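You operate a simulated robot arm through the tools that you are given. There is no shell and no other tool. Be economical: measure what you need, move in short steps, check, and stop when the job is done.

Carry out the task below with a simulated robot arm. There is one attempt and no reset: what you move stays moved.

JOB
Roll tube three at the torque that the chart gives.
Fine: the display holds its bore and the expander is down on the mandrel. Set the dial, switch the isolator on, press the roll button with hands outside the yellow line, switch off once the lamp is out, then lift the expander and park it.
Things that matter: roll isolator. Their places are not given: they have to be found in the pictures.

Only the result counts: the job must be done as asked and must still hold three seconds after the hand-in. Knocking over, shifting, dropping, spilling or breaking anything else fails it.

ROBOT AND FRAMES
A 7-joint arm with a two-finger parallel gripper, fixed in place. Base frame: the origin is at the foot of the arm, x ahead of it, y to its left, z up. Units: mm, degrees, N and s.
With the tool pointing down near the work surface it reaches from about 300 to 700 mm from the base axis. Its first joint turns from -66.0 to 66.0 degrees. Payload 1.57 kg.
The tool frame sits at the grasp point between the pads (the TCP): z along the fingers, y along the line on which they close. The tips reach 30 mm beyond it. The gripper opens to 110 mm. The fingers are 24 mm wide and 12 mm thick; the gripper's body (48 by 112 mm) begins 78 mm behind the TCP.
Orientation is that of the tool frame in the base frame, as a unit quaternion [w, x, y, z]. With the fingers straight down and closing along the base's y, the tool's x points along the base's -x, its y along +y and its z along -z.

CONTROLS
- The arm moves only by the tool arm_command. Its argument "moves" is a list of rows, each a list of 3 entries, a list of its own where there are three numbers: the shift along the tool's x, y, z in mm, then the turn, a rotation vector about the tool's x, y, z in degrees, then the gripper command, from -1 (fully open) to 1 (shut), values between in proportion. In form: [[[dx, dy, dz], [wx, wy, wz], fingers], ...]. A call has 1 to 10 rows; each row is the pose to reach, as a shift and turn from the pose commanded when the call began, along the tool's axes at that moment. Each row takes 0.2 s and may step no farther than 50 mm and 8.6 degrees from the row before; otherwise, or with a gripper value out of range, the whole call is refused. Where a pose cannot be reached the arm comes as near as it can. A force on the tool above 90 N (or 10 N above the force at the start of the call, whichever is more), or a blocked arm, ends the call early, and 0.2 s more pass. Each finger travels about 108 mm/s and halts on what it meets, pressing with about 26 N; the grip force reading is that of the motor and also rises with nothing between the fingers. The clock runs only during rows and for 0.2 s after the last one: add rows that repeat a pose to give the fingers time. It gives the time, the measured TCP pose, the force on the tool (base axes), the opening and the grip force at its end, in the units of the frame above (readings bear some noise).
- Cameras (640 x 400 px; columns grow to the right, rows downward): "scene" is fixed at [172.5, -395.3, 1412.4]; the picture's right is [0.71, -0.71, 0.00], its down [-0.36, -0.36, -0.86] and it looks along [0.61, 0.61, -0.51] (base axes); focal length 242 px, centre (320, 200). "wrist" rides on the gripper at [-36, 0, -80] in the tool frame; the picture's right is [0.00, -1.00, 0.00], its down [0.97, 0.00, -0.24] and it looks along [0.24, 0.00, 0.97] (tool axes); focal length 218 px, centre (320, 200).
- capture(camera): a new picture of that camera. The clock stands still meanwhile.
- measure_at(camera, pixels): for up to 12 pixels [column, row] of the newest picture of that camera ("zoom" is the newest enlarged one), the place [x, y, z] in the base frame of the surface seen there, good to about 2 mm. The clock stands still meanwhile.
- close_up(camera, box): a new picture of the part [left, top, right, bottom] of that camera's present view, enlarged. The clock stands still meanwhile.
- finish_job(): hands the job in; it is judged then, once.

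Work in short steps. Measure before you move; look again where a grasp or a placing could have gone wrong, and mend it. You have 80 turns and 46 pictures in all, those below and enlarged ones among them. Open the gripper and draw the arm clear of the work before you hand the job in, unless the task says otherwise; then end with one line.

The tools are called after ">>>" as a command line: name --argument value ..., lists and objects as JSON in quotes. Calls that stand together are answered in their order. arm_command: Moves the arm, as the interface text tells. Its arguments: {"type":"object","properties":{"moves":{"type":"array"}},"required":["moves"]} The other tools are called the same way: capture (camera) takes a picture; measure_at (camera, pixels) gives the place of the surface under pixels of a picture; close_up (camera, box) takes an enlarged picture of a part of a camera's view; finish_job () hands the job in.

At the start:

```text
time: 0.0
tcp_pos: [356.9, 58.4, 1314.4]
tool_rot: [0.0, 0.0, 1.0, 0.001]
contact_force: [-0.3, -0.3, -0.4]
grip_width: 110.1
finger_force: 0.2
```

scene: 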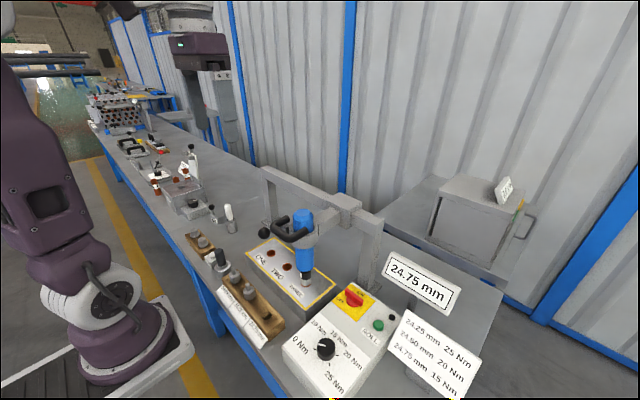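
wrist: 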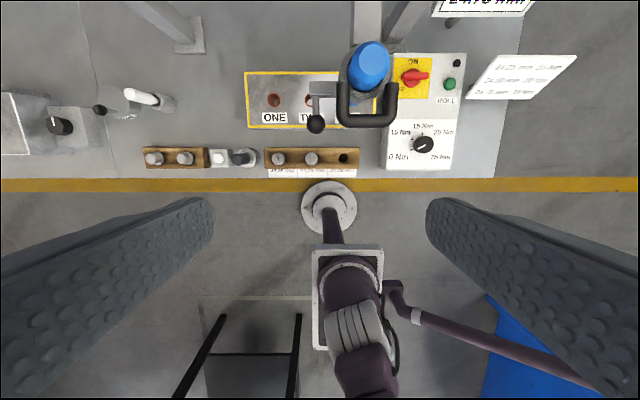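

The display reads 24.75 mm, and the chart appears to give 15 Nm for that. I'll enlarge the panel and the chart to confirm.

>>> close_up --camera "scene" --box '[270, 240, 490, 400]'

>>> close_up --camera "wrist" --box '[370, 40, 480, 180]'

>>> close_up --camera "scene" --box '[180, 150, 400, 340]'

```text
2.50 times, centred on (380, 320) of scene
```

zoom: 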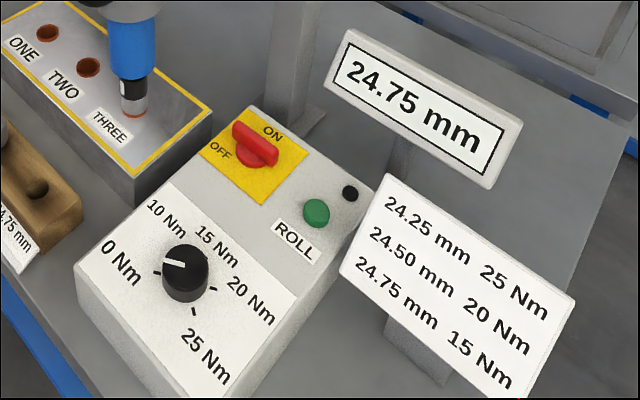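

```text
2.86 times, centred on (425, 110) of wrist
```

zoom: 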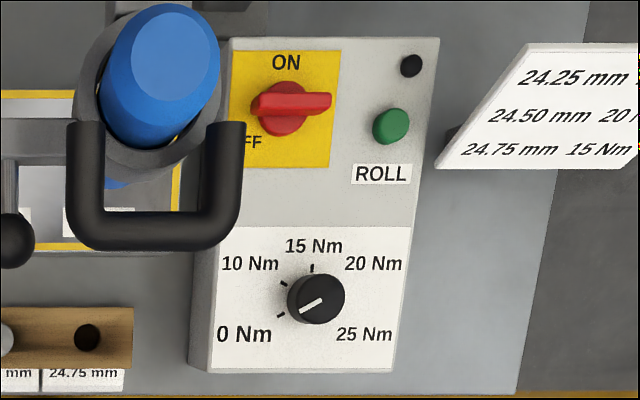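

```text
2.11 times, centred on (290, 245) of scene
```

zoom: 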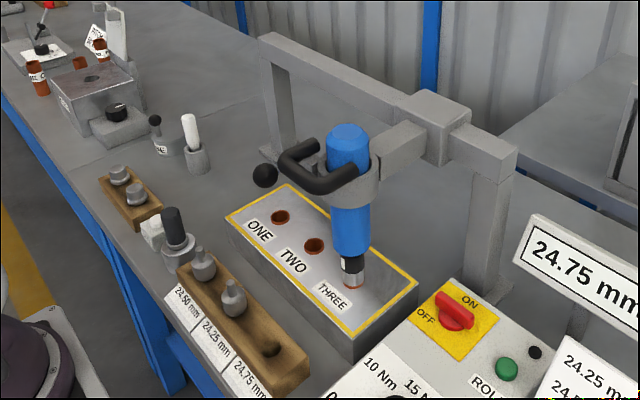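

The dial pointer sits at 0 Nm, the isolator handle is at OFF, and the chart gives 15 Nm. I'll measure the dial, isolator, button, lamp, expander and handle from the pictures.

>>> measure_at --camera "wrist" --pixels '[[423, 144], [415, 77], [403, 79], [426, 75], [449, 84], [456, 63], [368, 60], [365, 121], [316, 123], [345, 100], [392, 95], [405, 120]]'

>>> measure_at --camera "scene" --pixels '[[326, 344], [354, 297], [303, 217], [265, 232], [282, 222], [300, 238], [347, 201], [303, 285], [304, 245], [325, 225], [374, 219], [270, 172]]'

>>> close_up --camera "scene" --box '[250, 160, 390, 300]'

```text
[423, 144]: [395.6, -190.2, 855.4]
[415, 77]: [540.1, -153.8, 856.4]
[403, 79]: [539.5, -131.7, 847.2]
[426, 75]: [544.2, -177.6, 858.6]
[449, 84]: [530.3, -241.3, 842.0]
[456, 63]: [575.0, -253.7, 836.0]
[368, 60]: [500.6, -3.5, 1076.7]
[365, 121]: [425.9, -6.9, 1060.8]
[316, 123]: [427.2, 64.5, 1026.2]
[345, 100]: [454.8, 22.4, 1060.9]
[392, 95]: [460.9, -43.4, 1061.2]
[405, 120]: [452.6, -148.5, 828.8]
```

```text
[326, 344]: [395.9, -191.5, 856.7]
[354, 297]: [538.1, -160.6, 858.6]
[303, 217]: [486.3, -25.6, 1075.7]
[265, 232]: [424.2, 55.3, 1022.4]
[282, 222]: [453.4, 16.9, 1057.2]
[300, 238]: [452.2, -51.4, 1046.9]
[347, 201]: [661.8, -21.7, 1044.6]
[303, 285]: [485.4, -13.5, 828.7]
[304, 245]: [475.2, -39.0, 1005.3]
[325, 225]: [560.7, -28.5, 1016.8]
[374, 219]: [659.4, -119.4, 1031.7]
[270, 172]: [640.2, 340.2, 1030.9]
```

```text
2.86 times, centred on (320, 230) of scene
```

zoom: 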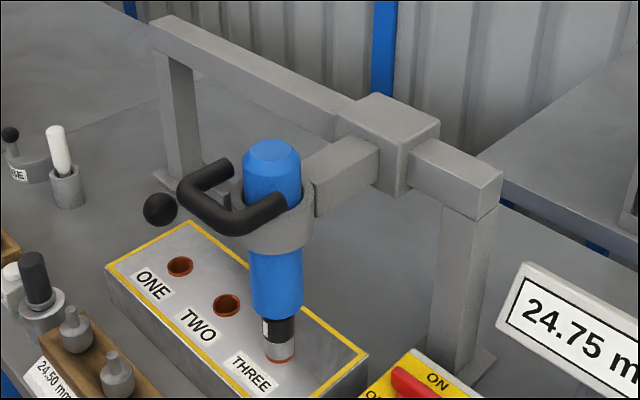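

The wrist camera should get closer to the panel. I'll move sideways to above the panel at y≈-191, stay well clear of the expander, and come down to about z=1080.

>>> arm_command --moves '[[[-8, -45, 0], [0, 0, 0], -1], [[-16, -90, 0], [0, 0, 0], -1], [[-24, -135, 0], [0, 0, 0], -1], [[-32, -180, 0], [0, 0, 0], -1], [[-39, -225, 20], [0, 0, 0], -1], [[-60, -249, 60], [0, 0, 0], -1], [[-80, -249, 105], [0, 0, 0], -1], [[-80, -249, 150], [0, 0, 0], -1], [[-80, -249, 195], [0, 0, 0], -1], [[-80, -249, 234], [0, 0, 0], -1]]'

>>> capture --camera "wrist"

>>> close_up --camera "wrist" --box '[200, 60, 440, 320]'

```text
refused: row 6 steps farther than a row can; nothing moved
```

```text
39 pictures are left
```

wrist: 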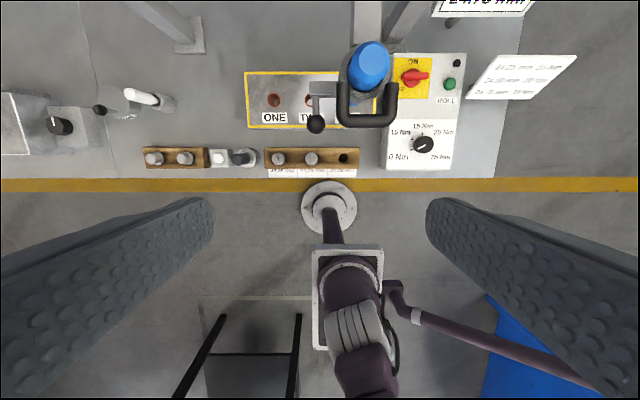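

```text
1.54 times, centred on (320, 190) of wrist
```

zoom: 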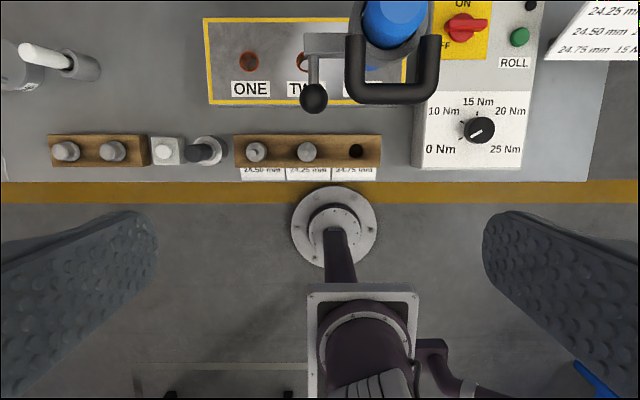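

The call was refused because one step was too long, so nothing moved. I'll repeat it with shorter steps.

>>> arm_command --moves '[[[-8, -45, 0], [0, 0, 0], -1], [[-16, -90, 0], [0, 0, 0], -1], [[-24, -135, 0], [0, 0, 0], -1], [[-32, -180, 0], [0, 0, 0], -1], [[-39, -220, 20], [0, 0, 0], -1], [[-55, -249, 50], [0, 0, 0], -1], [[-70, -249, 95], [0, 0, 0], -1], [[-80, -249, 140], [0, 0, 0], -1], [[-80, -249, 187], [0, 0, 0], -1], [[-80, -249, 234], [0, 0, 0], -1]]'

>>> capture --camera "wrist"

```text
time: 2.2
tcp_pos: [434.7, -187.9, 1079.5]
tool_rot: [0.001, 0.0, 1.0, 0.0]
contact_force: [0.4, 0.3, 0.7]
grip_width: 110.1
finger_force: 0.0
```

```text
37 pictures are left
```

wrist: 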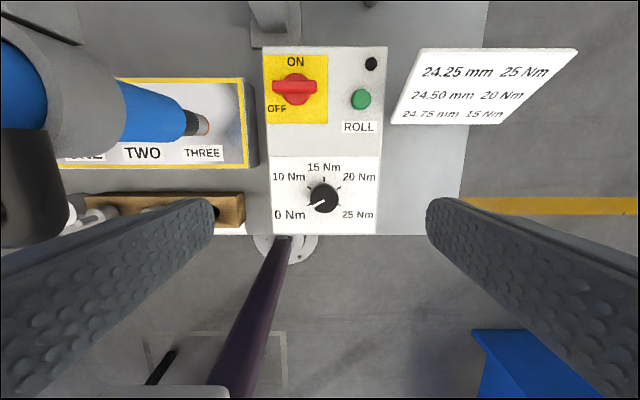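

The wrist view now shows the dial at about (324,198) and the isolator at about (295,88). I'll enlarge the panel and measure points on it.

>>> close_up --camera "wrist" --box '[250, 40, 400, 240]'

>>> measure_at --camera "wrist" --pixels '[[324, 195], [324, 181], [298, 201], [285, 225], [295, 85], [277, 86], [314, 86], [296, 101], [360, 98], [371, 64], [320, 110], [480, 60]]'

```text
2.00 times, centred on (325, 140) of wrist
```

zoom: 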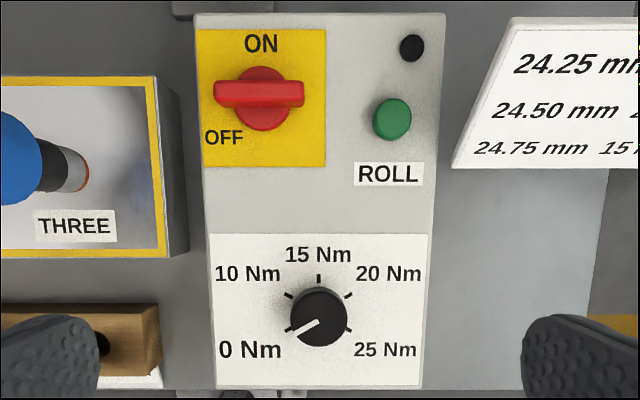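

```text
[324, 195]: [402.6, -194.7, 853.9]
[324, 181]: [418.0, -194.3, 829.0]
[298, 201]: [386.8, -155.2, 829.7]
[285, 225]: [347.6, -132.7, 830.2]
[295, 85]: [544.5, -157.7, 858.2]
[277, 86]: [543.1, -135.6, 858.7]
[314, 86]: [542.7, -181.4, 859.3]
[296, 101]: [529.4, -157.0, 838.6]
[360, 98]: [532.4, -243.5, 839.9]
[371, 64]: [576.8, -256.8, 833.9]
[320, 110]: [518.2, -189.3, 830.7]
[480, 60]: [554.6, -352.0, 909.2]
```

I need the knob's true centre, so I'll measure its edges and the pointer ends in the enlarged picture.

>>> measure_at --camera "zoom" --pixels '[[318, 312], [294, 312], [342, 312], [318, 296], [318, 328], [318, 336], [301, 332], [316, 322], [289, 294], [348, 294], [318, 278], [370, 345]]'

>>> close_up --camera "wrist" --box '[294, 175, 354, 220]'

```text
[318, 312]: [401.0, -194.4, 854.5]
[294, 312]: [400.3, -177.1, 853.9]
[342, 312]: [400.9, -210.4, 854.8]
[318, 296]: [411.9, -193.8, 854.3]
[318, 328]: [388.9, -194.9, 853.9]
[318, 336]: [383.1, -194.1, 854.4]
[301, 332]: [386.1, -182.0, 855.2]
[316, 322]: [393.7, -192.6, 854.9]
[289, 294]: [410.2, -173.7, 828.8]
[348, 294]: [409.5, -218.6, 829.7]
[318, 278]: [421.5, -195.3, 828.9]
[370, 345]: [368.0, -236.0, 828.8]
```

```text
8.89 times, centred on (324, 198) of wrist
```

zoom: 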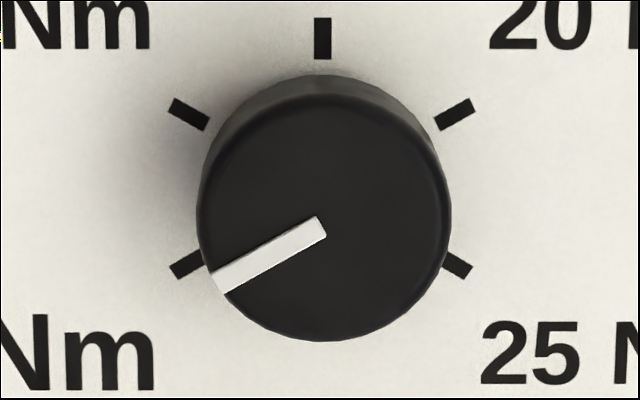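

The knob centre is about (396,-195), its top is at z 854, its radius is about 18 mm, and the pointer is at 0. 15 Nm is 120° clockwise, so I'll pre-turn the tool -60° and descend to above the knob.

>>> arm_command --moves '[[[5, -1, 15], [0, 0, -7.5], -0.2], [[10, -2, 30], [0, 0, -15], -0.2], [[15, -3, 45], [0, 0, -22.5], -0.2], [[20, -4, 60], [0, 0, -30], -0.2], [[25, -5, 80], [0, 0, -37.5], -0.2], [[30, -6, 100], [0, 0, -45], -0.2], [[35, -7, 120], [0, 0, -52.5], -0.2], [[38.7, -7, 140], [0, 0, -60], -0.2], [[38.7, -7, 150], [0, 0, -60], -0.2]]'

>>> capture --camera "wrist"

>>> capture --camera "scene"

```text
time: 4.2
tcp_pos: [396.2, -197.6, 930.3]
tool_rot: [0.0, -0.501, 0.865, 0.0]
contact_force: [-0.5, -0.9, -0.8]
grip_width: 66.1
finger_force: 0.0
```

```text
34 pictures are left
```

wrist: 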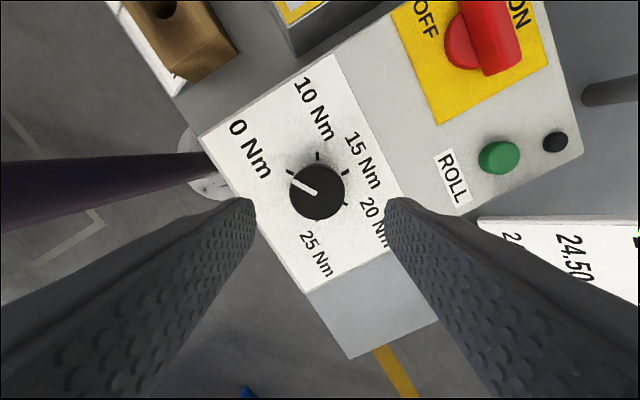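

```text
33 pictures are left
```

scene: 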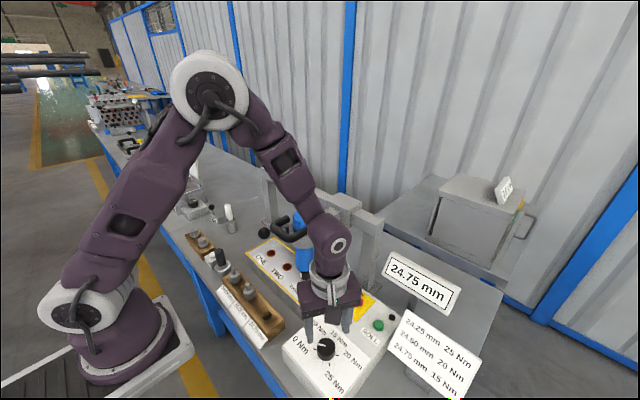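

The tool is 2.6 mm off in y, so I'll correct that, descend with the pads either side of the knob (TCP z≈864), and then close.

>>> arm_command --moves '[[[-2.2, 1.2, 30], [0, 0, 0], -0.2], [[-2.2, 1.2, 55], [0, 0, 0], -0.2], [[-2.2, 1.2, 66], [0, 0, 0], -0.2], [[-2.2, 1.2, 66], [0, 0, 0], 0.3], [[-2.2, 1.2, 66], [0, 0, 0], 0.6], [[-2.2, 1.2, 66], [0, 0, 0], 0.6]]'

>>> capture --camera "wrist"

```text
time: 5.6
tcp_pos: [395.6, -194.0, 863.8]
tool_rot: [-0.003, -0.5, 0.866, 0.002]
contact_force: [-21.3, 13.0, -2.6]
grip_width: 41.8
finger_force: 45.0
```

```text
32 pictures are left
```

wrist: 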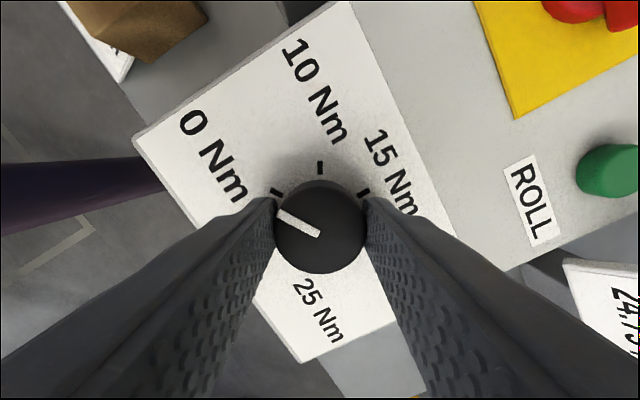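

Both pads are around the knob (cols 273–366), but there is a 25 N side load along tool +y, so one pad is pressing harder. I'll shift 1.5 mm to even it out.

>>> arm_command --moves '[[[0, 0.8, 0], [0, 0, 0], 0.6], [[0, 1.5, 0], [0, 0, 0], 0.6], [[0, 1.5, 0], [0, 0, 0], 0.7]]'

```text
time: 6.4
tcp_pos: [396.2, -193.4, 862.7]
tool_rot: [-0.001, -0.5, 0.866, 0.001]
contact_force: [-15.5, 14.3, -14.4]
grip_width: 41.9
finger_force: 44.8
```

The load is moderate and the grip is firm, so I'll turn clockwise in small steps and check the pointer after 60°.

>>> arm_command --moves '[[[0, 1.5, 0], [0, 0, 7.5], 0.7], [[0, 1.5, 0], [0, 0, 15], 0.7], [[0, 1.5, 0], [0, 0, 22.5], 0.7], [[0, 1.5, 0], [0, 0, 30], 0.7]]'

>>> capture --camera "wrist"

```text
time: 7.4
tcp_pos: [397.2, -194.1, 862.8]
tool_rot: [0.002, -0.258, 0.966, -0.001]
contact_force: [8.3, -0.4, -32.4]
grip_width: 41.7
finger_force: 45.3
```

```text
31 pictures are left
```

wrist: 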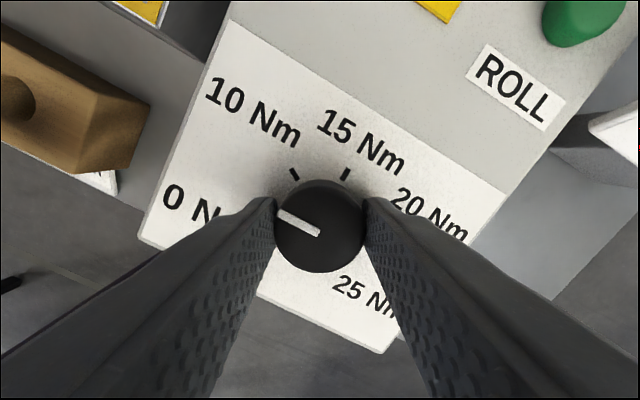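

The pointer stays fixed in the wrist view while the labels turn, so the knob is following the tool. I'll continue with another 90°.

>>> arm_command --moves '[[[0, 0, 0], [0, 0, 8], 0.7], [[0, 0, 0], [0, 0, 16], 0.7], [[0, 0, 0], [0, 0, 24], 0.7], [[0, 0, 0], [0, 0, 32], 0.7], [[0, 0, 0], [0, 0, 40], 0.7], [[0, 0, 0], [0, 0, 48], 0.7], [[0, 0, 0], [0, 0, 56], 0.7], [[0, 0, 0], [0, 0, 64], 0.7], [[0, 0, 0], [0, 0, 72], 0.7], [[0, 0, 0], [0, 0, 80], 0.7]]'

>>> close_up --camera "wrist" --box '[220, 130, 420, 290]'

```text
time: 9.6
tcp_pos: [395.6, -195.7, 864.3]
tool_rot: [0.002, 0.424, 0.906, -0.001]
contact_force: [17.3, -16.8, -0.8]
grip_width: 41.8
finger_force: 45.0
```

```text
2.50 times, centred on (320, 210) of wrist
```

zoom: 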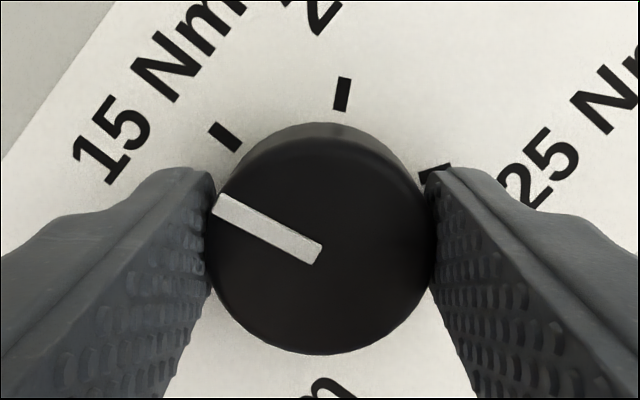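

The pointer is now a bit short of the 15 tick, as expected. I'll turn the last 10°, then open and lift straight up.

>>> arm_command --moves '[[[0, 0, 0], [0, 0, 5], 0.7], [[0, 0, 0], [0, 0, 10], 0.7], [[0, 0, 0], [0, 0, 10], 0.7]]'

>>> close_up --camera "wrist" --box '[220, 130, 420, 290]'

```text
time: 10.4
tcp_pos: [395.3, -194.7, 863.9]
tool_rot: [0.002, 0.5, 0.866, -0.001]
contact_force: [16.8, -24.3, -2.6]
grip_width: 41.8
finger_force: 45.3
```

```text
2.50 times, centred on (320, 210) of wrist
```

zoom: 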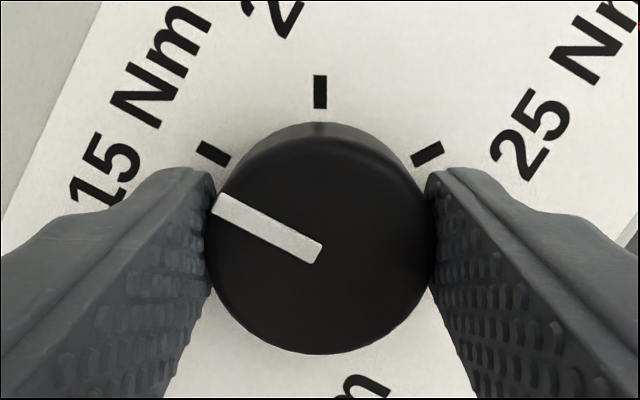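

The pointer lines up with the 15 tick (both -60° in this view). I'll open the fingers and lift.

>>> arm_command --moves '[[[0, 0, 0], [0, 0, 0], 0.0], [[0, 0, 0], [0, 0, 0], -0.2], [[0, 0, -30], [0, 0, 0], -0.2], [[0, 0, -70], [0, 0, 0], -0.2], [[0, 0, -110], [0, 0, 0], -0.2]]'

>>> capture --camera "wrist"

```text
time: 11.6
tcp_pos: [395.9, -194.6, 973.6]
tool_rot: [0.0, 0.501, 0.865, 0.0]
contact_force: [0.4, 0.4, 0.6]
grip_width: 65.7
finger_force: 0.0
```

```text
28 pictures are left
```

wrist: 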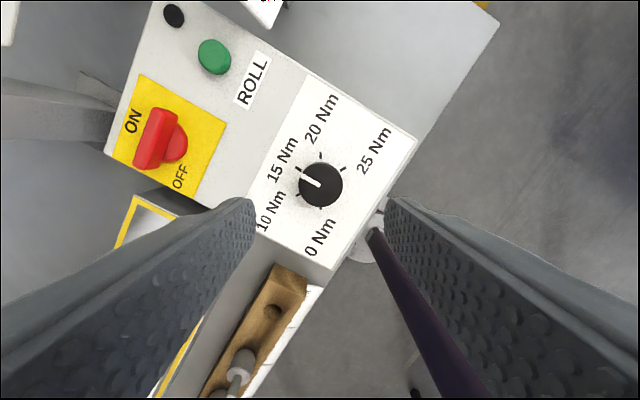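

The dial holds at 15 Nm. I'll measure the isolator handle, the gantry leg and the display for clearance before approaching.

>>> measure_at --camera "wrist" --pixels '[[168, 112], [144, 165], [157, 140], [148, 132], [167, 145], [182, 147], [213, 52], [172, 14], [90, 110], [60, 100]]'

>>> measure_at --camera "scene" --pixels '[[386, 250], [462, 288], [450, 312], [383, 275], [380, 230], [364, 283]]'

>>> arm_command --moves '[[[0, 0, 0], [0, 0, -8], -0.2], [[0, 0, 0], [0, 0, -16], -0.2], [[0, 0, 0], [0, 0, -24], -0.2], [[0, 0, 0], [0, 0, -32], -0.2], [[0, 0, 0], [0, 0, -40], -0.2], [[0, 0, 0], [0, 0, -48], -0.2], [[0, 0, 0], [0, 0, -56], -0.2], [[0, 0, 0], [0, 0, -64], -0.2], [[0, 0, 0], [0, 0, -72], -0.2], [[0, 0, 0], [0, 0, -80], -0.2]]'

```text
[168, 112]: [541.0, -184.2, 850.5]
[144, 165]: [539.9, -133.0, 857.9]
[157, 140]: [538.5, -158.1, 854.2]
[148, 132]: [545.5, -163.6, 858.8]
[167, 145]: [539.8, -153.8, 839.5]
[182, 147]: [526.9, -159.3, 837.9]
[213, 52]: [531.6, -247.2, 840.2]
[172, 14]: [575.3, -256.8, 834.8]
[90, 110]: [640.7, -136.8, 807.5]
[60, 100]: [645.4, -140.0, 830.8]
```

```text
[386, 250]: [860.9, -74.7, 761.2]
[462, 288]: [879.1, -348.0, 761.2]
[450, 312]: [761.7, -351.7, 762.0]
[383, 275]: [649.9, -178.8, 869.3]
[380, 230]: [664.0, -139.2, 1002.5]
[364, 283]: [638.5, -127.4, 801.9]
```

```text
time: 13.8
tcp_pos: [394.8, -194.2, 974.8]
tool_rot: [-0.001, -0.175, 0.984, 0.0]
contact_force: [0.0, -0.1, -0.1]
grip_width: 66.3
finger_force: 0.1
```

The isolator handle is centred at about (542,-158), runs y -133…-184, and its top is at z≈858. I'll finish turning to -90° and move above it.

>>> arm_command --moves '[[[-17, -2, 0], [0, 0, -7.8], -0.2], [[-34, -4, 0], [0, 0, -15.6], -0.2], [[-51, -6, 0], [0, 0, -23.3], -0.2], [[-68, -8, 0], [0, 0, -31.1], -0.2], [[-85, -10, 0], [0, 0, -38.9], -0.2], [[-102, -12, 0], [0, 0, -46.7], -0.2], [[-119, -13, 0], [0, 0, -54.4], -0.2], [[-136, -15, 0], [0, 0, -62.2], -0.2], [[-150.5, -16.5, 0], [0, 0, -70], -0.2], [[-150.5, -16.5, 20], [0, 0, -70], -0.2]]'

>>> capture --camera "wrist"

>>> capture --camera "scene"

```text
time: 16.0
tcp_pos: [543.5, -155.5, 954.3]
tool_rot: [0.0, 0.708, -0.707, 0.0]
contact_force: [-0.1, -0.3, 0.2]
grip_width: 66.0
finger_force: 0.0
```

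```text
27 pictures are left
```

wrist: 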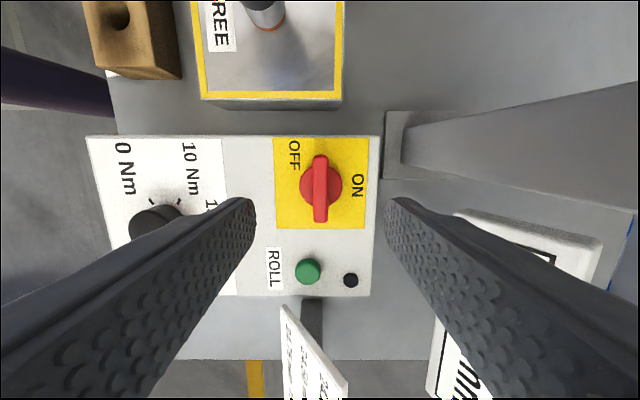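

```text
26 pictures are left
```

scene: 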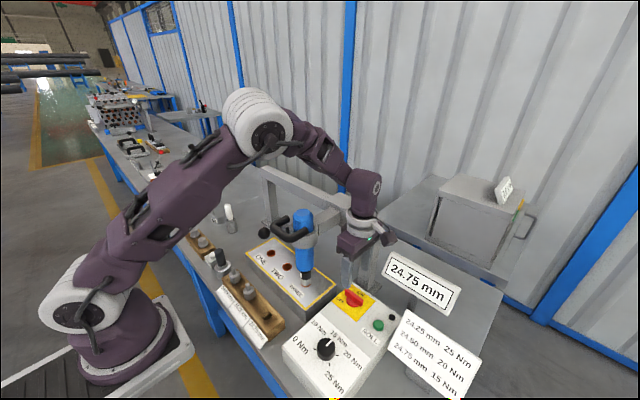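

The handle lies along the view's vertical at col 320, centred between the fingers and pointing at OFF. I'll descend so the tips stop at z≈842, just above the hub, and close on it.

>>> arm_command --moves '[[[2, 1, 30], [0, 0, 0], -0.2], [[2, 1, 60], [0, 0, 0], -0.2], [[2, 1, 82], [0, 0, 0], -0.2], [[2, 1, 82], [0, 0, 0], 0.2], [[2, 1, 82], [0, 0, 0], 0.6], [[2, 1, 82], [0, 0, 0], 0.9], [[2, 1, 82], [0, 0, 0], 0.9]]'

>>> capture --camera "wrist"

```text
time: 17.6
tcp_pos: [542.6, -157.6, 872.6]
tool_rot: [0.002, -0.707, 0.707, -0.001]
contact_force: [13.2, -0.1, -0.3]
grip_width: 17.1
finger_force: 6.5
```

```text
25 pictures are left
```

wrist: 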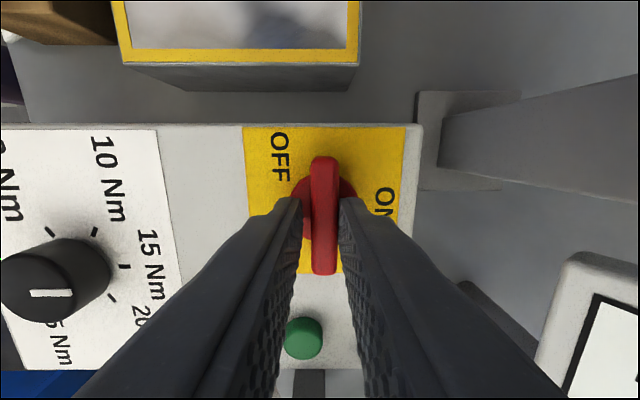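

The handle is held between the pads (width 17). I'll turn it clockwise towards ON, in two calls.

>>> arm_command --moves '[[[0, 0, 0], [0, 0, 0], 1], [[0, 0, 0], [0, 0, 8], 1], [[0, 0, 0], [0, 0, 16], 1], [[0, 0, 0], [0, 0, 24], 1], [[0, 0, 0], [0, 0, 32], 1], [[0, 0, 0], [0, 0, 40], 1], [[0, 0, 0], [0, 0, 48], 1]]'

>>> capture --camera "wrist"

```text
time: 19.2
tcp_pos: [542.0, -159.5, 873.3]
tool_rot: [0.0, -0.357, 0.934, 0.001]
contact_force: [18.2, 8.6, 8.4]
grip_width: 12.9
finger_force: 29.9
```

```text
24 pictures are left
```

wrist: 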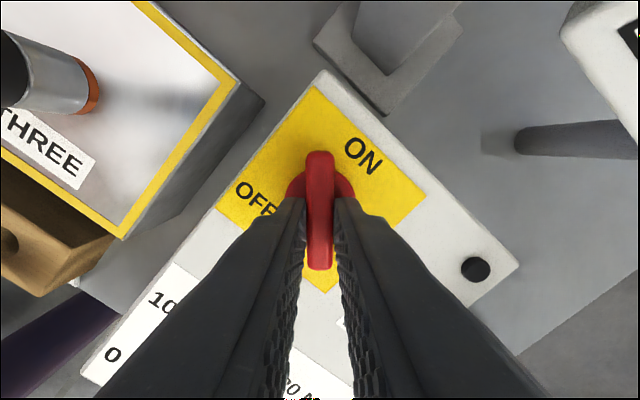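

The handle is turning with the tool, about halfway. I'll do the remaining 42°.

>>> arm_command --moves '[[[0, 0, 0], [0, 0, 8], 1], [[0, 0, 0], [0, 0, 16], 1], [[0, 0, 0], [0, 0, 24], 1], [[0, 0, 0], [0, 0, 32], 1], [[0, 0, 0], [0, 0, 40], 1], [[0, 0, 0], [0, 0, 43], 1], [[0, 0, 0], [0, 0, 43], 1]]'

>>> capture --camera "wrist"

```text
time: 20.8
tcp_pos: [539.6, -157.3, 872.6]
tool_rot: [-0.003, 0.008, 1.0, 0.004]
contact_force: [-4.2, 40.2, 19.9]
grip_width: 12.7
finger_force: 29.5
```

```text
23 pictures are left
```

wrist: 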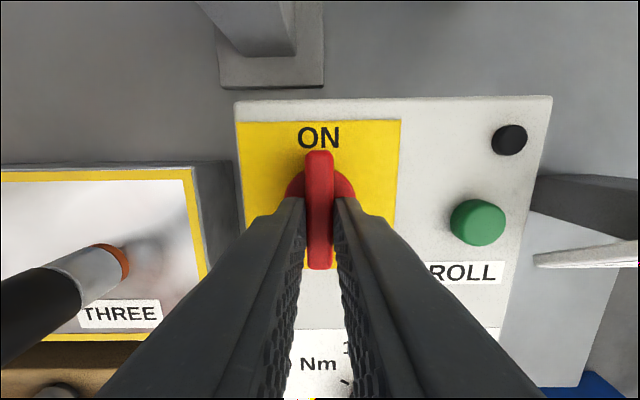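

The handle now points at ON. I'll release, lift, and measure the chart edges for clearance around the button.

>>> arm_command --moves '[[[0, 0, 0], [0, 0, 0], 0.7], [[0, 0, 0], [0, 0, 0], 0.4], [[0, 0, -25], [0, 0, 0], 0.4], [[0, 0, -60], [0, 0, 0], 0.6], [[0, 0, -100], [0, 0, 0], 1]]'

>>> capture --camera "wrist"

```text
time: 22.0
tcp_pos: [539.9, -158.9, 972.0]
tool_rot: [0.0, 0.008, 1.0, 0.0]
contact_force: [-0.5, 0.2, 0.4]
grip_width: 0.0
finger_force: 20.8
```

```text
22 pictures are left
```

wrist: 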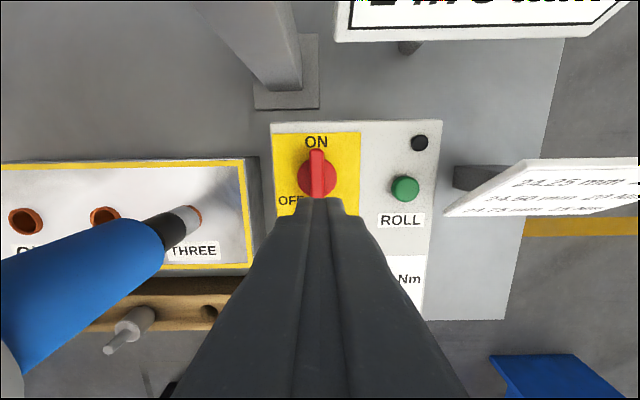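

The isolator points at ON. I'll measure the button, the chart corners, the display corners and the lamp.

>>> measure_at --camera "wrist" --pixels '[[405, 187], [405, 179], [394, 187], [416, 187], [420, 143], [450, 213], [525, 162], [634, 163], [610, 212], [340, 38], [585, 33], [318, 158]]'

>>> measure_at --camera "scene" --pixels '[[405, 312], [476, 362]]'

```text
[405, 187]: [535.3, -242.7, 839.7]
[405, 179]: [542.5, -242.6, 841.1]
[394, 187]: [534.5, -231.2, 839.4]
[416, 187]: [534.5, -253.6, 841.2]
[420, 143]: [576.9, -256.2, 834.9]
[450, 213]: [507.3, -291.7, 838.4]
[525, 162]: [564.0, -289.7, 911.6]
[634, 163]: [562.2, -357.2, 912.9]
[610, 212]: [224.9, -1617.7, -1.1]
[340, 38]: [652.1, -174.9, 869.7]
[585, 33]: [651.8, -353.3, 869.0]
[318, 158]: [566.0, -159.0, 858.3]
```

```text
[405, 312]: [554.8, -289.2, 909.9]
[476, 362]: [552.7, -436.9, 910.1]
```

The button is centred at (535,-243) with its top at z≈841. The chart's top is at z 912 and stays below the gripper body. I'll move over with closed fingers and stop just above the button.

>>> arm_command --moves '[[[1, -40, 0], [0, 0, 0], 1], [[3.6, -84, 0], [0, 0, 0], 1], [[3.6, -84, 40], [0, 0, 0], 1], [[3.6, -84, 80], [0, 0, 0], 1], [[3.6, -84, 95], [0, 0, 0], 1]]'

>>> close_up --camera "wrist" --box '[220, 100, 420, 300]'

>>> close_up --camera "scene" --box '[310, 240, 470, 360]'

```text
time: 23.2
tcp_pos: [536.4, -246.2, 877.1]
tool_rot: [0.001, 0.009, 1.0, 0.0]
contact_force: [-0.6, 0.8, -0.3]
grip_width: 0.0
finger_force: 21.1
```

```text
2.00 times, centred on (320, 200) of wrist
```

zoom: 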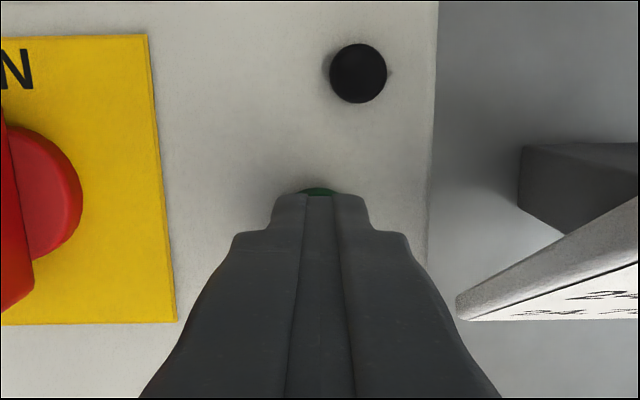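

```text
3.33 times, centred on (390, 300) of scene
```

zoom: 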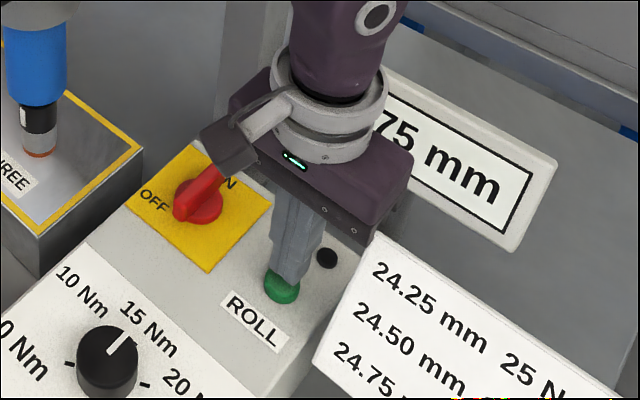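

The tips are over the green button and the lamp is dark. I'll press down in small increments and come back up a little.

>>> arm_command --moves '[[[0, 2, 4], [0, 0, 0], 1], [[0, 2, 7], [0, 0, 0], 1], [[0, 2, 9], [0, 0, 0], 1], [[0, 2, 11], [0, 0, 0], 1]]'

>>> close_up --camera "wrist" --box '[220, 100, 420, 300]'

```text
time: 24.2
tcp_pos: [534.9, -242.4, 868.4]
tool_rot: [0.0, 0.008, 1.0, 0.0]
contact_force: [-0.7, -0.1, 2.5]
grip_width: 0.2
finger_force: 21.1
```

```text
2.00 times, centred on (320, 200) of wrist
```

zoom: 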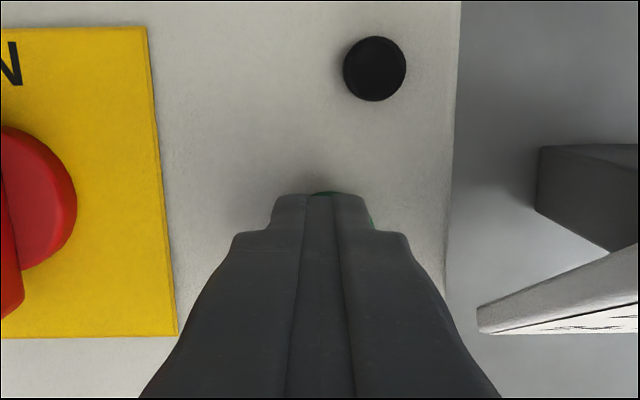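

Contact has just begun (2.5 N) and the lamp is still dark. I'll press a few mm more.

>>> arm_command --moves '[[[0, 0, 1.5], [0, 0, 0], 1], [[0, 0, 3], [0, 0, 0], 1], [[0, 0, 4], [0, 0, 0], 1]]'

>>> close_up --camera "wrist" --box '[220, 100, 420, 300]'

```text
time: 25.0
tcp_pos: [536.4, -242.9, 863.8]
tool_rot: [0.001, 0.009, 1.0, -0.001]
contact_force: [-3.0, 1.8, 11.9]
grip_width: 0.1
finger_force: 20.8
```

```text
2.00 times, centred on (320, 200) of wrist
```

zoom: 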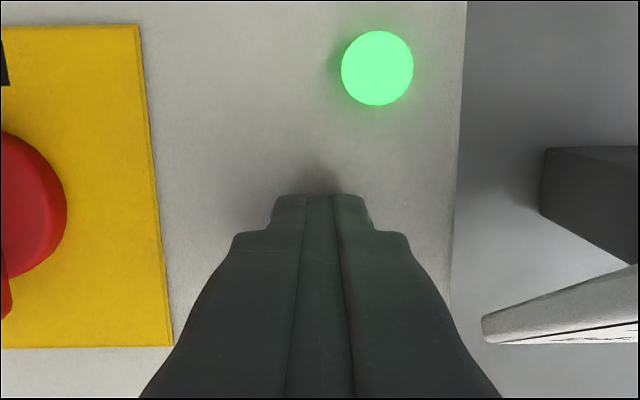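

The lamp is lit, so rolling has started. I'll lift off the button and wait clear of the yellow line.

>>> arm_command --moves '[[[0, 0, -20], [0, 0, 0], 1], [[0, 0, -60], [0, 0, 0], 1], [[0, 0, -100], [0, 0, 0], 1], [[0, 0, -108], [0, 0, 0], 1], [[0, 0, -108], [0, 0, 0], 1], [[0, 0, -108], [0, 0, 0], 1], [[0, 0, -108], [0, 0, 0], 1], [[0, 0, -108], [0, 0, 0], 1], [[0, 0, -108], [0, 0, 0], 1], [[0, 0, -108], [0, 0, 0], 1]]'

>>> capture --camera "wrist"

```text
time: 27.2
tcp_pos: [535.6, -240.4, 969.9]
tool_rot: [0.0, 0.009, 1.0, -0.001]
contact_force: [0.2, 0.1, 0.7]
grip_width: 0.0
finger_force: 21.9
```

```text
17 pictures are left
```

wrist: 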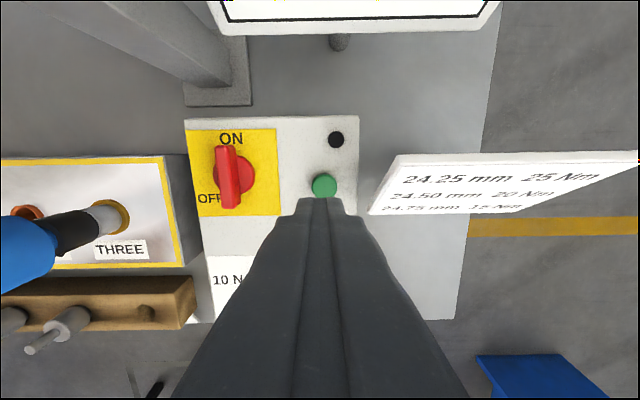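

The lamp is already out, and tube three's rim has changed colour. I'll go back above the isolator with the fingers open, descend and grip the handle.

>>> arm_command --moves '[[[-2, 41, 0], [0, 0, 0], 0.2], [[-4, 82, 0], [0, 0, 0], 0.2], [[-4, 82, 40], [0, 0, 0], 0.2], [[-4, 82, 80], [0, 0, 0], 0.2], [[-4, 82, 97], [0, 0, 0], 0.2], [[-4, 82, 97], [0, 0, 0], 0.6], [[-4, 82, 97], [0, 0, 0], 1], [[-4, 82, 97], [0, 0, 0], 1]]'

>>> capture --camera "wrist"

```text
time: 29.0
tcp_pos: [541.7, -156.8, 872.0]
tool_rot: [0.0, 0.008, 1.0, 0.001]
contact_force: [0.5, 22.2, -0.1]
grip_width: 12.8
finger_force: 29.2
```

```text
16 pictures are left
```

wrist: 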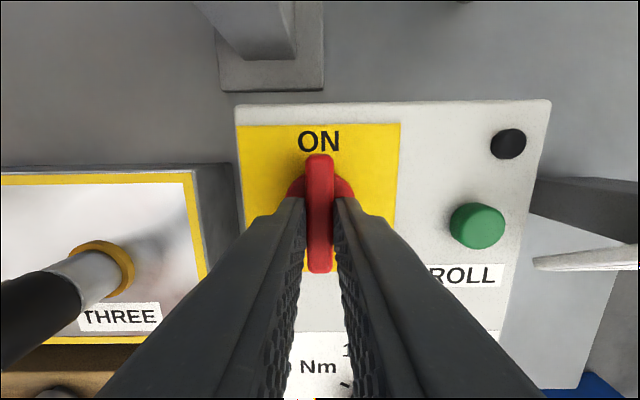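

The handle is gripped (width 12.8) and the lamp is dark. I'll turn it counter-clockwise by 90° to OFF.

>>> arm_command --moves '[[[0, 0, 0], [0, 0, -8], 1], [[0, 0, 0], [0, 0, -16], 1], [[0, 0, 0], [0, 0, -24], 1], [[0, 0, 0], [0, 0, -32], 1], [[0, 0, 0], [0, 0, -40], 1], [[0, 0, 0], [0, 0, -48], 1], [[0, 0, 0], [0, 0, -56], 1], [[0, 0, 0], [0, 0, -64], 1], [[0, 0, 0], [0, 0, -72], 1], [[0, 0, 0], [0, 0, -80], 1]]'

>>> arm_command --moves '[[[0, 0, 0], [0, 0, -8], 1], [[0, 0, 0], [0, 0, -12], 1], [[0, 0, 0], [0, 0, -12], 1], [[0, 0, 0], [0, 0, -12], 0.7], [[0, 0, 0], [0, 0, -12], 0.4], [[0, 0, -30], [0, 0, -12], 0.4], [[0, 0, -70], [0, 0, -12], 0.4], [[0, 0, -100], [0, 0, -12], 0.4]]'

>>> capture --camera "wrist"

```text
time: 31.2
tcp_pos: [542.9, -159.8, 873.9]
tool_rot: [0.001, -0.637, 0.771, -0.003]
contact_force: [28.8, -8.2, -19.9]
grip_width: 13.1
finger_force: 29.5
```

```text
time: 33.0
tcp_pos: [542.6, -159.7, 973.7]
tool_rot: [0.0, 0.713, -0.701, 0.0]
contact_force: [0.7, 0.3, -0.7]
grip_width: 33.1
finger_force: 0.0
```

```text
15 pictures are left
```

wrist: 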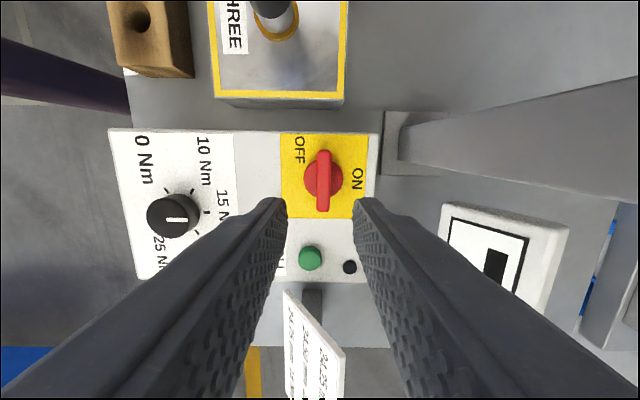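

The isolator is at OFF and the dial still reads 15. Next is the expander, so I'll raise the arm to z≈1240 while turning the yaw back, then look closely at its handle, ball lever and carriage.

>>> arm_command --moves '[[[0, 0, -45], [0, 0, 8], 0], [[0, 0, -90], [0, 0, 16], 0], [[0, 0, -135], [0, 0, 24], 0], [[0, 0, -180], [0, 0, 32], 0], [[0, 0, -225], [0, 0, 40], 0], [[0, 40, -240], [0, 0, 48], 0], [[0, 80, -240], [0, 0, 56], 0], [[0, 120, -240], [0, 0, 64], 0], [[0, 160, -240], [0, 0, 72], 0], [[0, 200, -240], [0, 0, 80], 0]]'

>>> capture --camera "wrist"

>>> close_up --camera "scene" --box '[250, 180, 350, 290]'

```text
time: 35.2
tcp_pos: [344.2, -165.1, 1214.6]
tool_rot: [0.0, -0.095, 0.995, 0.0]
contact_force: [0.0, 0.1, 0.0]
grip_width: 55.1
finger_force: 0.0
```

```text
14 pictures are left
```

wrist: 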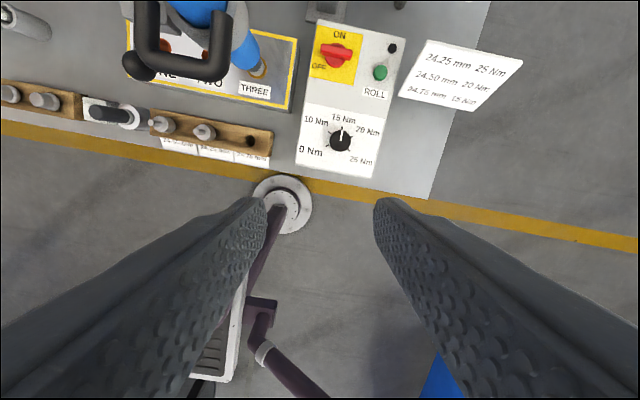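

```text
3.64 times, centred on (300, 235) of scene
```

zoom: 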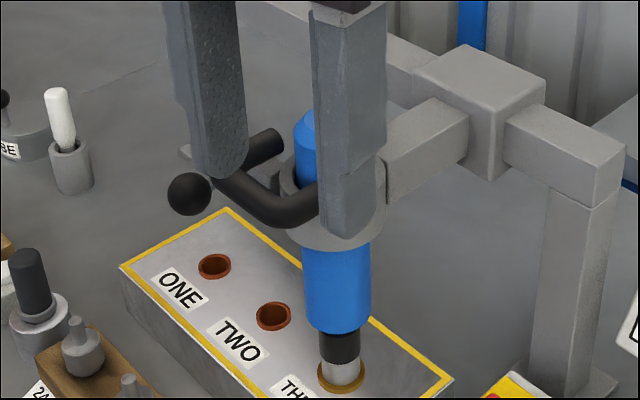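

The U handle (z≈1060) rides on the motor in a collar, and a ball lever (z≈1025) sits beside it. I'll move the wrist camera above it for a better view, with the tips staying above z 1160.

>>> arm_command --moves '[[[-24, 30, -2], [0, 0, 2], -0.5], [[-48, 60, 0], [0, 0, 4], -1], [[-72, 90, 5], [0, 0, 6], -1], [[-95, 120, 10], [0, 0, 8], -1], [[-119, 150, 15], [0, 0, 10], -1], [[-143, 181, 20], [0, 0, 11], -1]]'

>>> capture --camera "wrist"

```text
time: 36.6
tcp_pos: [447.8, 41.3, 1191.9]
tool_rot: [0.0, 0.0, 1.0, 0.001]
contact_force: [-1.1, 0.0, -0.4]
grip_width: 110.0
finger_force: 0.1
```

```text
12 pictures are left
```

wrist: 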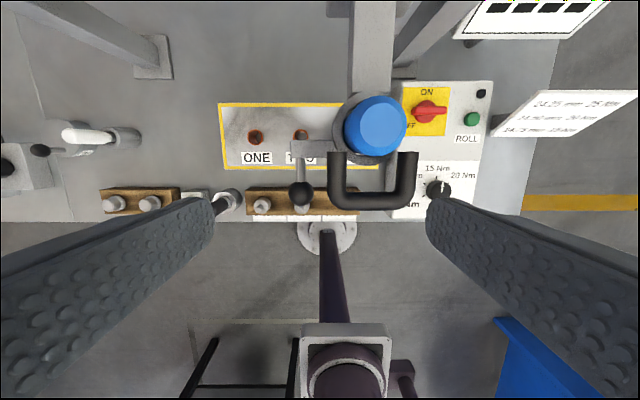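

The lever shows a flat bracket at (310,150) and a stem going down to the ball at (301,193). I'll enlarge it and measure.

>>> close_up --camera "wrist" --box '[270, 80, 430, 220]'

>>> measure_at --camera "wrist" --pixels '[[301, 193], [301, 170], [301, 150], [318, 148], [293, 150], [331, 149], [337, 175], [345, 203], [377, 203], [407, 195], [411, 160], [337, 155]]'

>>> measure_at --camera "wrist" --pixels '[[375, 120], [340, 130], [345, 150], [370, 160], [352, 108], [370, 60], [301, 162], [301, 178], [325, 155], [310, 142]]'

```text
2.86 times, centred on (350, 150) of wrist
```

zoom: 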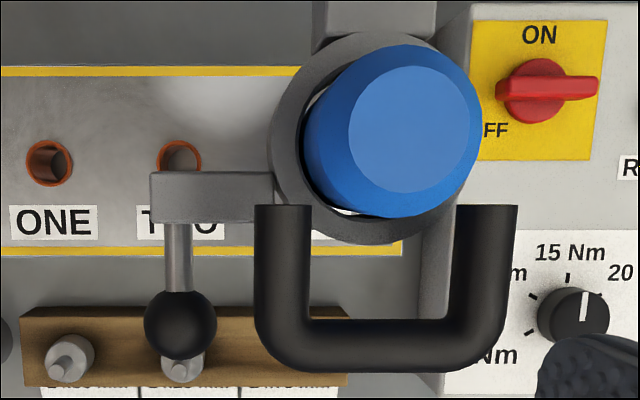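

```text
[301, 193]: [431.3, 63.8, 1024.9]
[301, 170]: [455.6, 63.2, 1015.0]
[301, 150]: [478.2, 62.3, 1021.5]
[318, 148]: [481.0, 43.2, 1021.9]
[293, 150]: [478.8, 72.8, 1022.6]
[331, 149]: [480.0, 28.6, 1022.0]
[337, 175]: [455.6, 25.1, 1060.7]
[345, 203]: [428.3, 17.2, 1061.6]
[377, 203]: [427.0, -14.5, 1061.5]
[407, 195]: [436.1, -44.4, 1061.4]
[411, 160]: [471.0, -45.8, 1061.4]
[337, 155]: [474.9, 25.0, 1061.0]
```

```text
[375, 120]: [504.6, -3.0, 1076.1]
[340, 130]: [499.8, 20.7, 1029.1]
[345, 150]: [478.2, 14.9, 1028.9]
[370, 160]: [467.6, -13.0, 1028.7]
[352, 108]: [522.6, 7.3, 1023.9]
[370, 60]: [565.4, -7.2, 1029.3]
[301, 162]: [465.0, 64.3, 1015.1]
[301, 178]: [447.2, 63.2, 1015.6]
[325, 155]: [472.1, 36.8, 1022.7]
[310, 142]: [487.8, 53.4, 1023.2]
```

The handle's front bar lies along y at x≈430 (y -45…25) with its top at z 1061. The collar top is at z 1029, and the ball lever's stem comes out of a bracket fixed to the collar. I'll turn to -90° yaw and come above the bar with a 44 mm opening.

>>> arm_command --moves '[[[2, -6, 0], [0, 0, -8.5], -0.5], [[4, -12, 0], [0, 0, -17], 0], [[6, -18, 0], [0, 0, -25.5], 0.2], [[8, -24, 0], [0, 0, -34], 0.2], [[10, -30, 0], [0, 0, -42.5], 0.2], [[12, -36, 0], [0, 0, -51], 0.2], [[14, -42, 0], [0, 0, -59.5], 0.2], [[16, -48, 10], [0, 0, -68], 0.2], [[17.8, -51, 20], [0, 0, -76.5], 0.2], [[17.8, -51, 40], [0, 0, -85], 0.2]]'

>>> arm_command --moves '[[[0, 0, 10], [0, 0, -5], 0.2], [[0, 0, 30], [0, 0, -5], 0.2], [[0, 0, 30], [0, 0, -5], 0.2]]'

>>> capture --camera "wrist"

```text
time: 38.8
tcp_pos: [430.2, -10.1, 1152.5]
tool_rot: [0.0, -0.677, 0.736, 0.0]
contact_force: [0.2, -0.8, 0.0]
grip_width: 44.2
finger_force: 0.0
```

```text
time: 39.6
tcp_pos: [428.2, -8.0, 1123.7]
tool_rot: [0.0, -0.707, 0.707, 0.0]
contact_force: [0.3, -0.4, 1.1]
grip_width: 43.9
finger_force: 0.1
```

```text
10 pictures are left
```

wrist: 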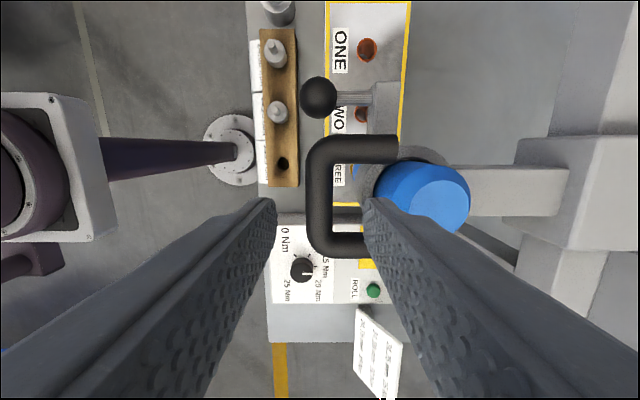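

The bar is centred between the fingers at col 320. I'll measure its edges to confirm before descending.

>>> measure_at --camera "wrist" --pixels '[[309, 195], [319, 195], [330, 195], [372, 200], [362, 175], [319, 98], [355, 97], [385, 100]]'

```text
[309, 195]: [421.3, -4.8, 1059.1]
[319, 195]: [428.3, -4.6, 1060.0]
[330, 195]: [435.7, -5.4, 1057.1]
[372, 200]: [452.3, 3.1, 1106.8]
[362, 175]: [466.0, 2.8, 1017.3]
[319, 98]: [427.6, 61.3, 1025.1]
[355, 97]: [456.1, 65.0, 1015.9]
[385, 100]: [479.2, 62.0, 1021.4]
```

The bar spans x 420–437, centred at 428.5. I'll descend to TCP z≈1064 and close on it.

>>> arm_command --moves '[[[1, 0, 25], [0, 0, 0], 0.2], [[1, 0, 45], [0, 0, 0], 0.2], [[1, 0, 60], [0, 0, 0], 0.2], [[1, 0, 60], [0, 0, 0], 0.5], [[1, 0, 60], [0, 0, 0], 1], [[1, 0, 60], [0, 0, 0], 1]]'

>>> arm_command --moves '[[[0, 0, -3], [0, 0, 0], 1], [[0, 0, -6], [0, 0, 0], 1], [[0, 0, -10], [0, 0, 0], 1], [[0, 0, -15], [0, 0, 0], 1]]'

>>> capture --camera "scene"

```text
time: 41.0
tcp_pos: [427.6, -10.1, 1061.5]
tool_rot: [-0.001, -0.707, 0.707, 0.001]
contact_force: [-8.4, 1.3, -2.5]
grip_width: 19.7
finger_force: 33.4
```

```text
time: 42.0
tcp_pos: [428.0, -9.8, 1077.1]
tool_rot: [-0.001, -0.707, 0.707, 0.001]
contact_force: [-22.3, 1.3, -5.1]
grip_width: 19.6
finger_force: 33.2
```

```text
9 pictures are left
```

scene: 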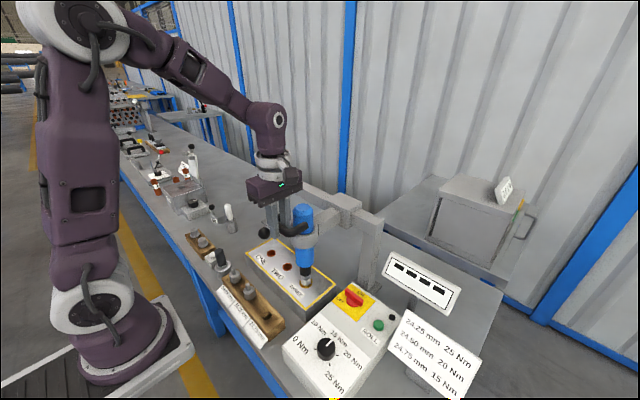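

It rises with only about 5 N of vertical load. I'll keep lifting in small steps and watch for an end stop.

>>> arm_command --moves '[[[0, 0, -8], [0, 0, 0], 1], [[0, 0, -16], [0, 0, 0], 1], [[0, 0, -24], [0, 0, 0], 1], [[0, 0, -32], [0, 0, 0], 1], [[0, 0, -40], [0, 0, 0], 1], [[0, 0, -45], [0, 0, 0], 1]]'

>>> close_up --camera "scene" --box '[240, 160, 380, 300]'

```text
time: 43.4
tcp_pos: [427.6, -9.0, 1125.6]
tool_rot: [-0.002, -0.707, 0.707, 0.002]
contact_force: [-31.2, 0.8, -5.2]
grip_width: 19.8
finger_force: 33.7
```

```text
2.86 times, centred on (310, 230) of scene
```

zoom: 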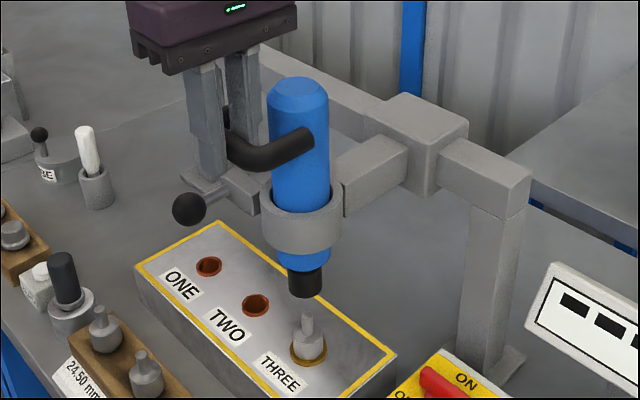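

The expander is off the mandrel, which stays in tube three, and it slides up in the collar. I need to know how it parks, so I'll look from the wrist at the lifted state.

>>> close_up --camera "wrist" --box '[260, 40, 480, 240]'

```text
2.00 times, centred on (370, 140) of wrist
```

zoom: 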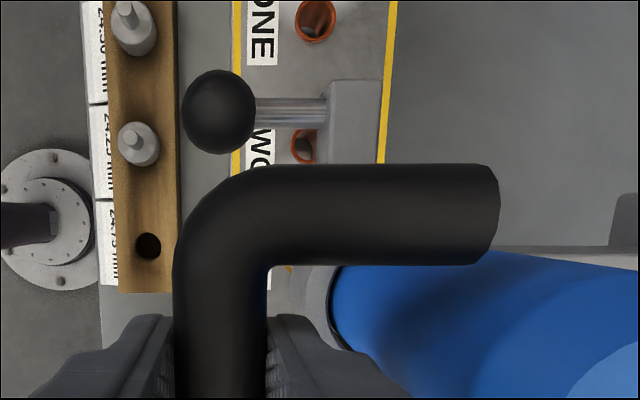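

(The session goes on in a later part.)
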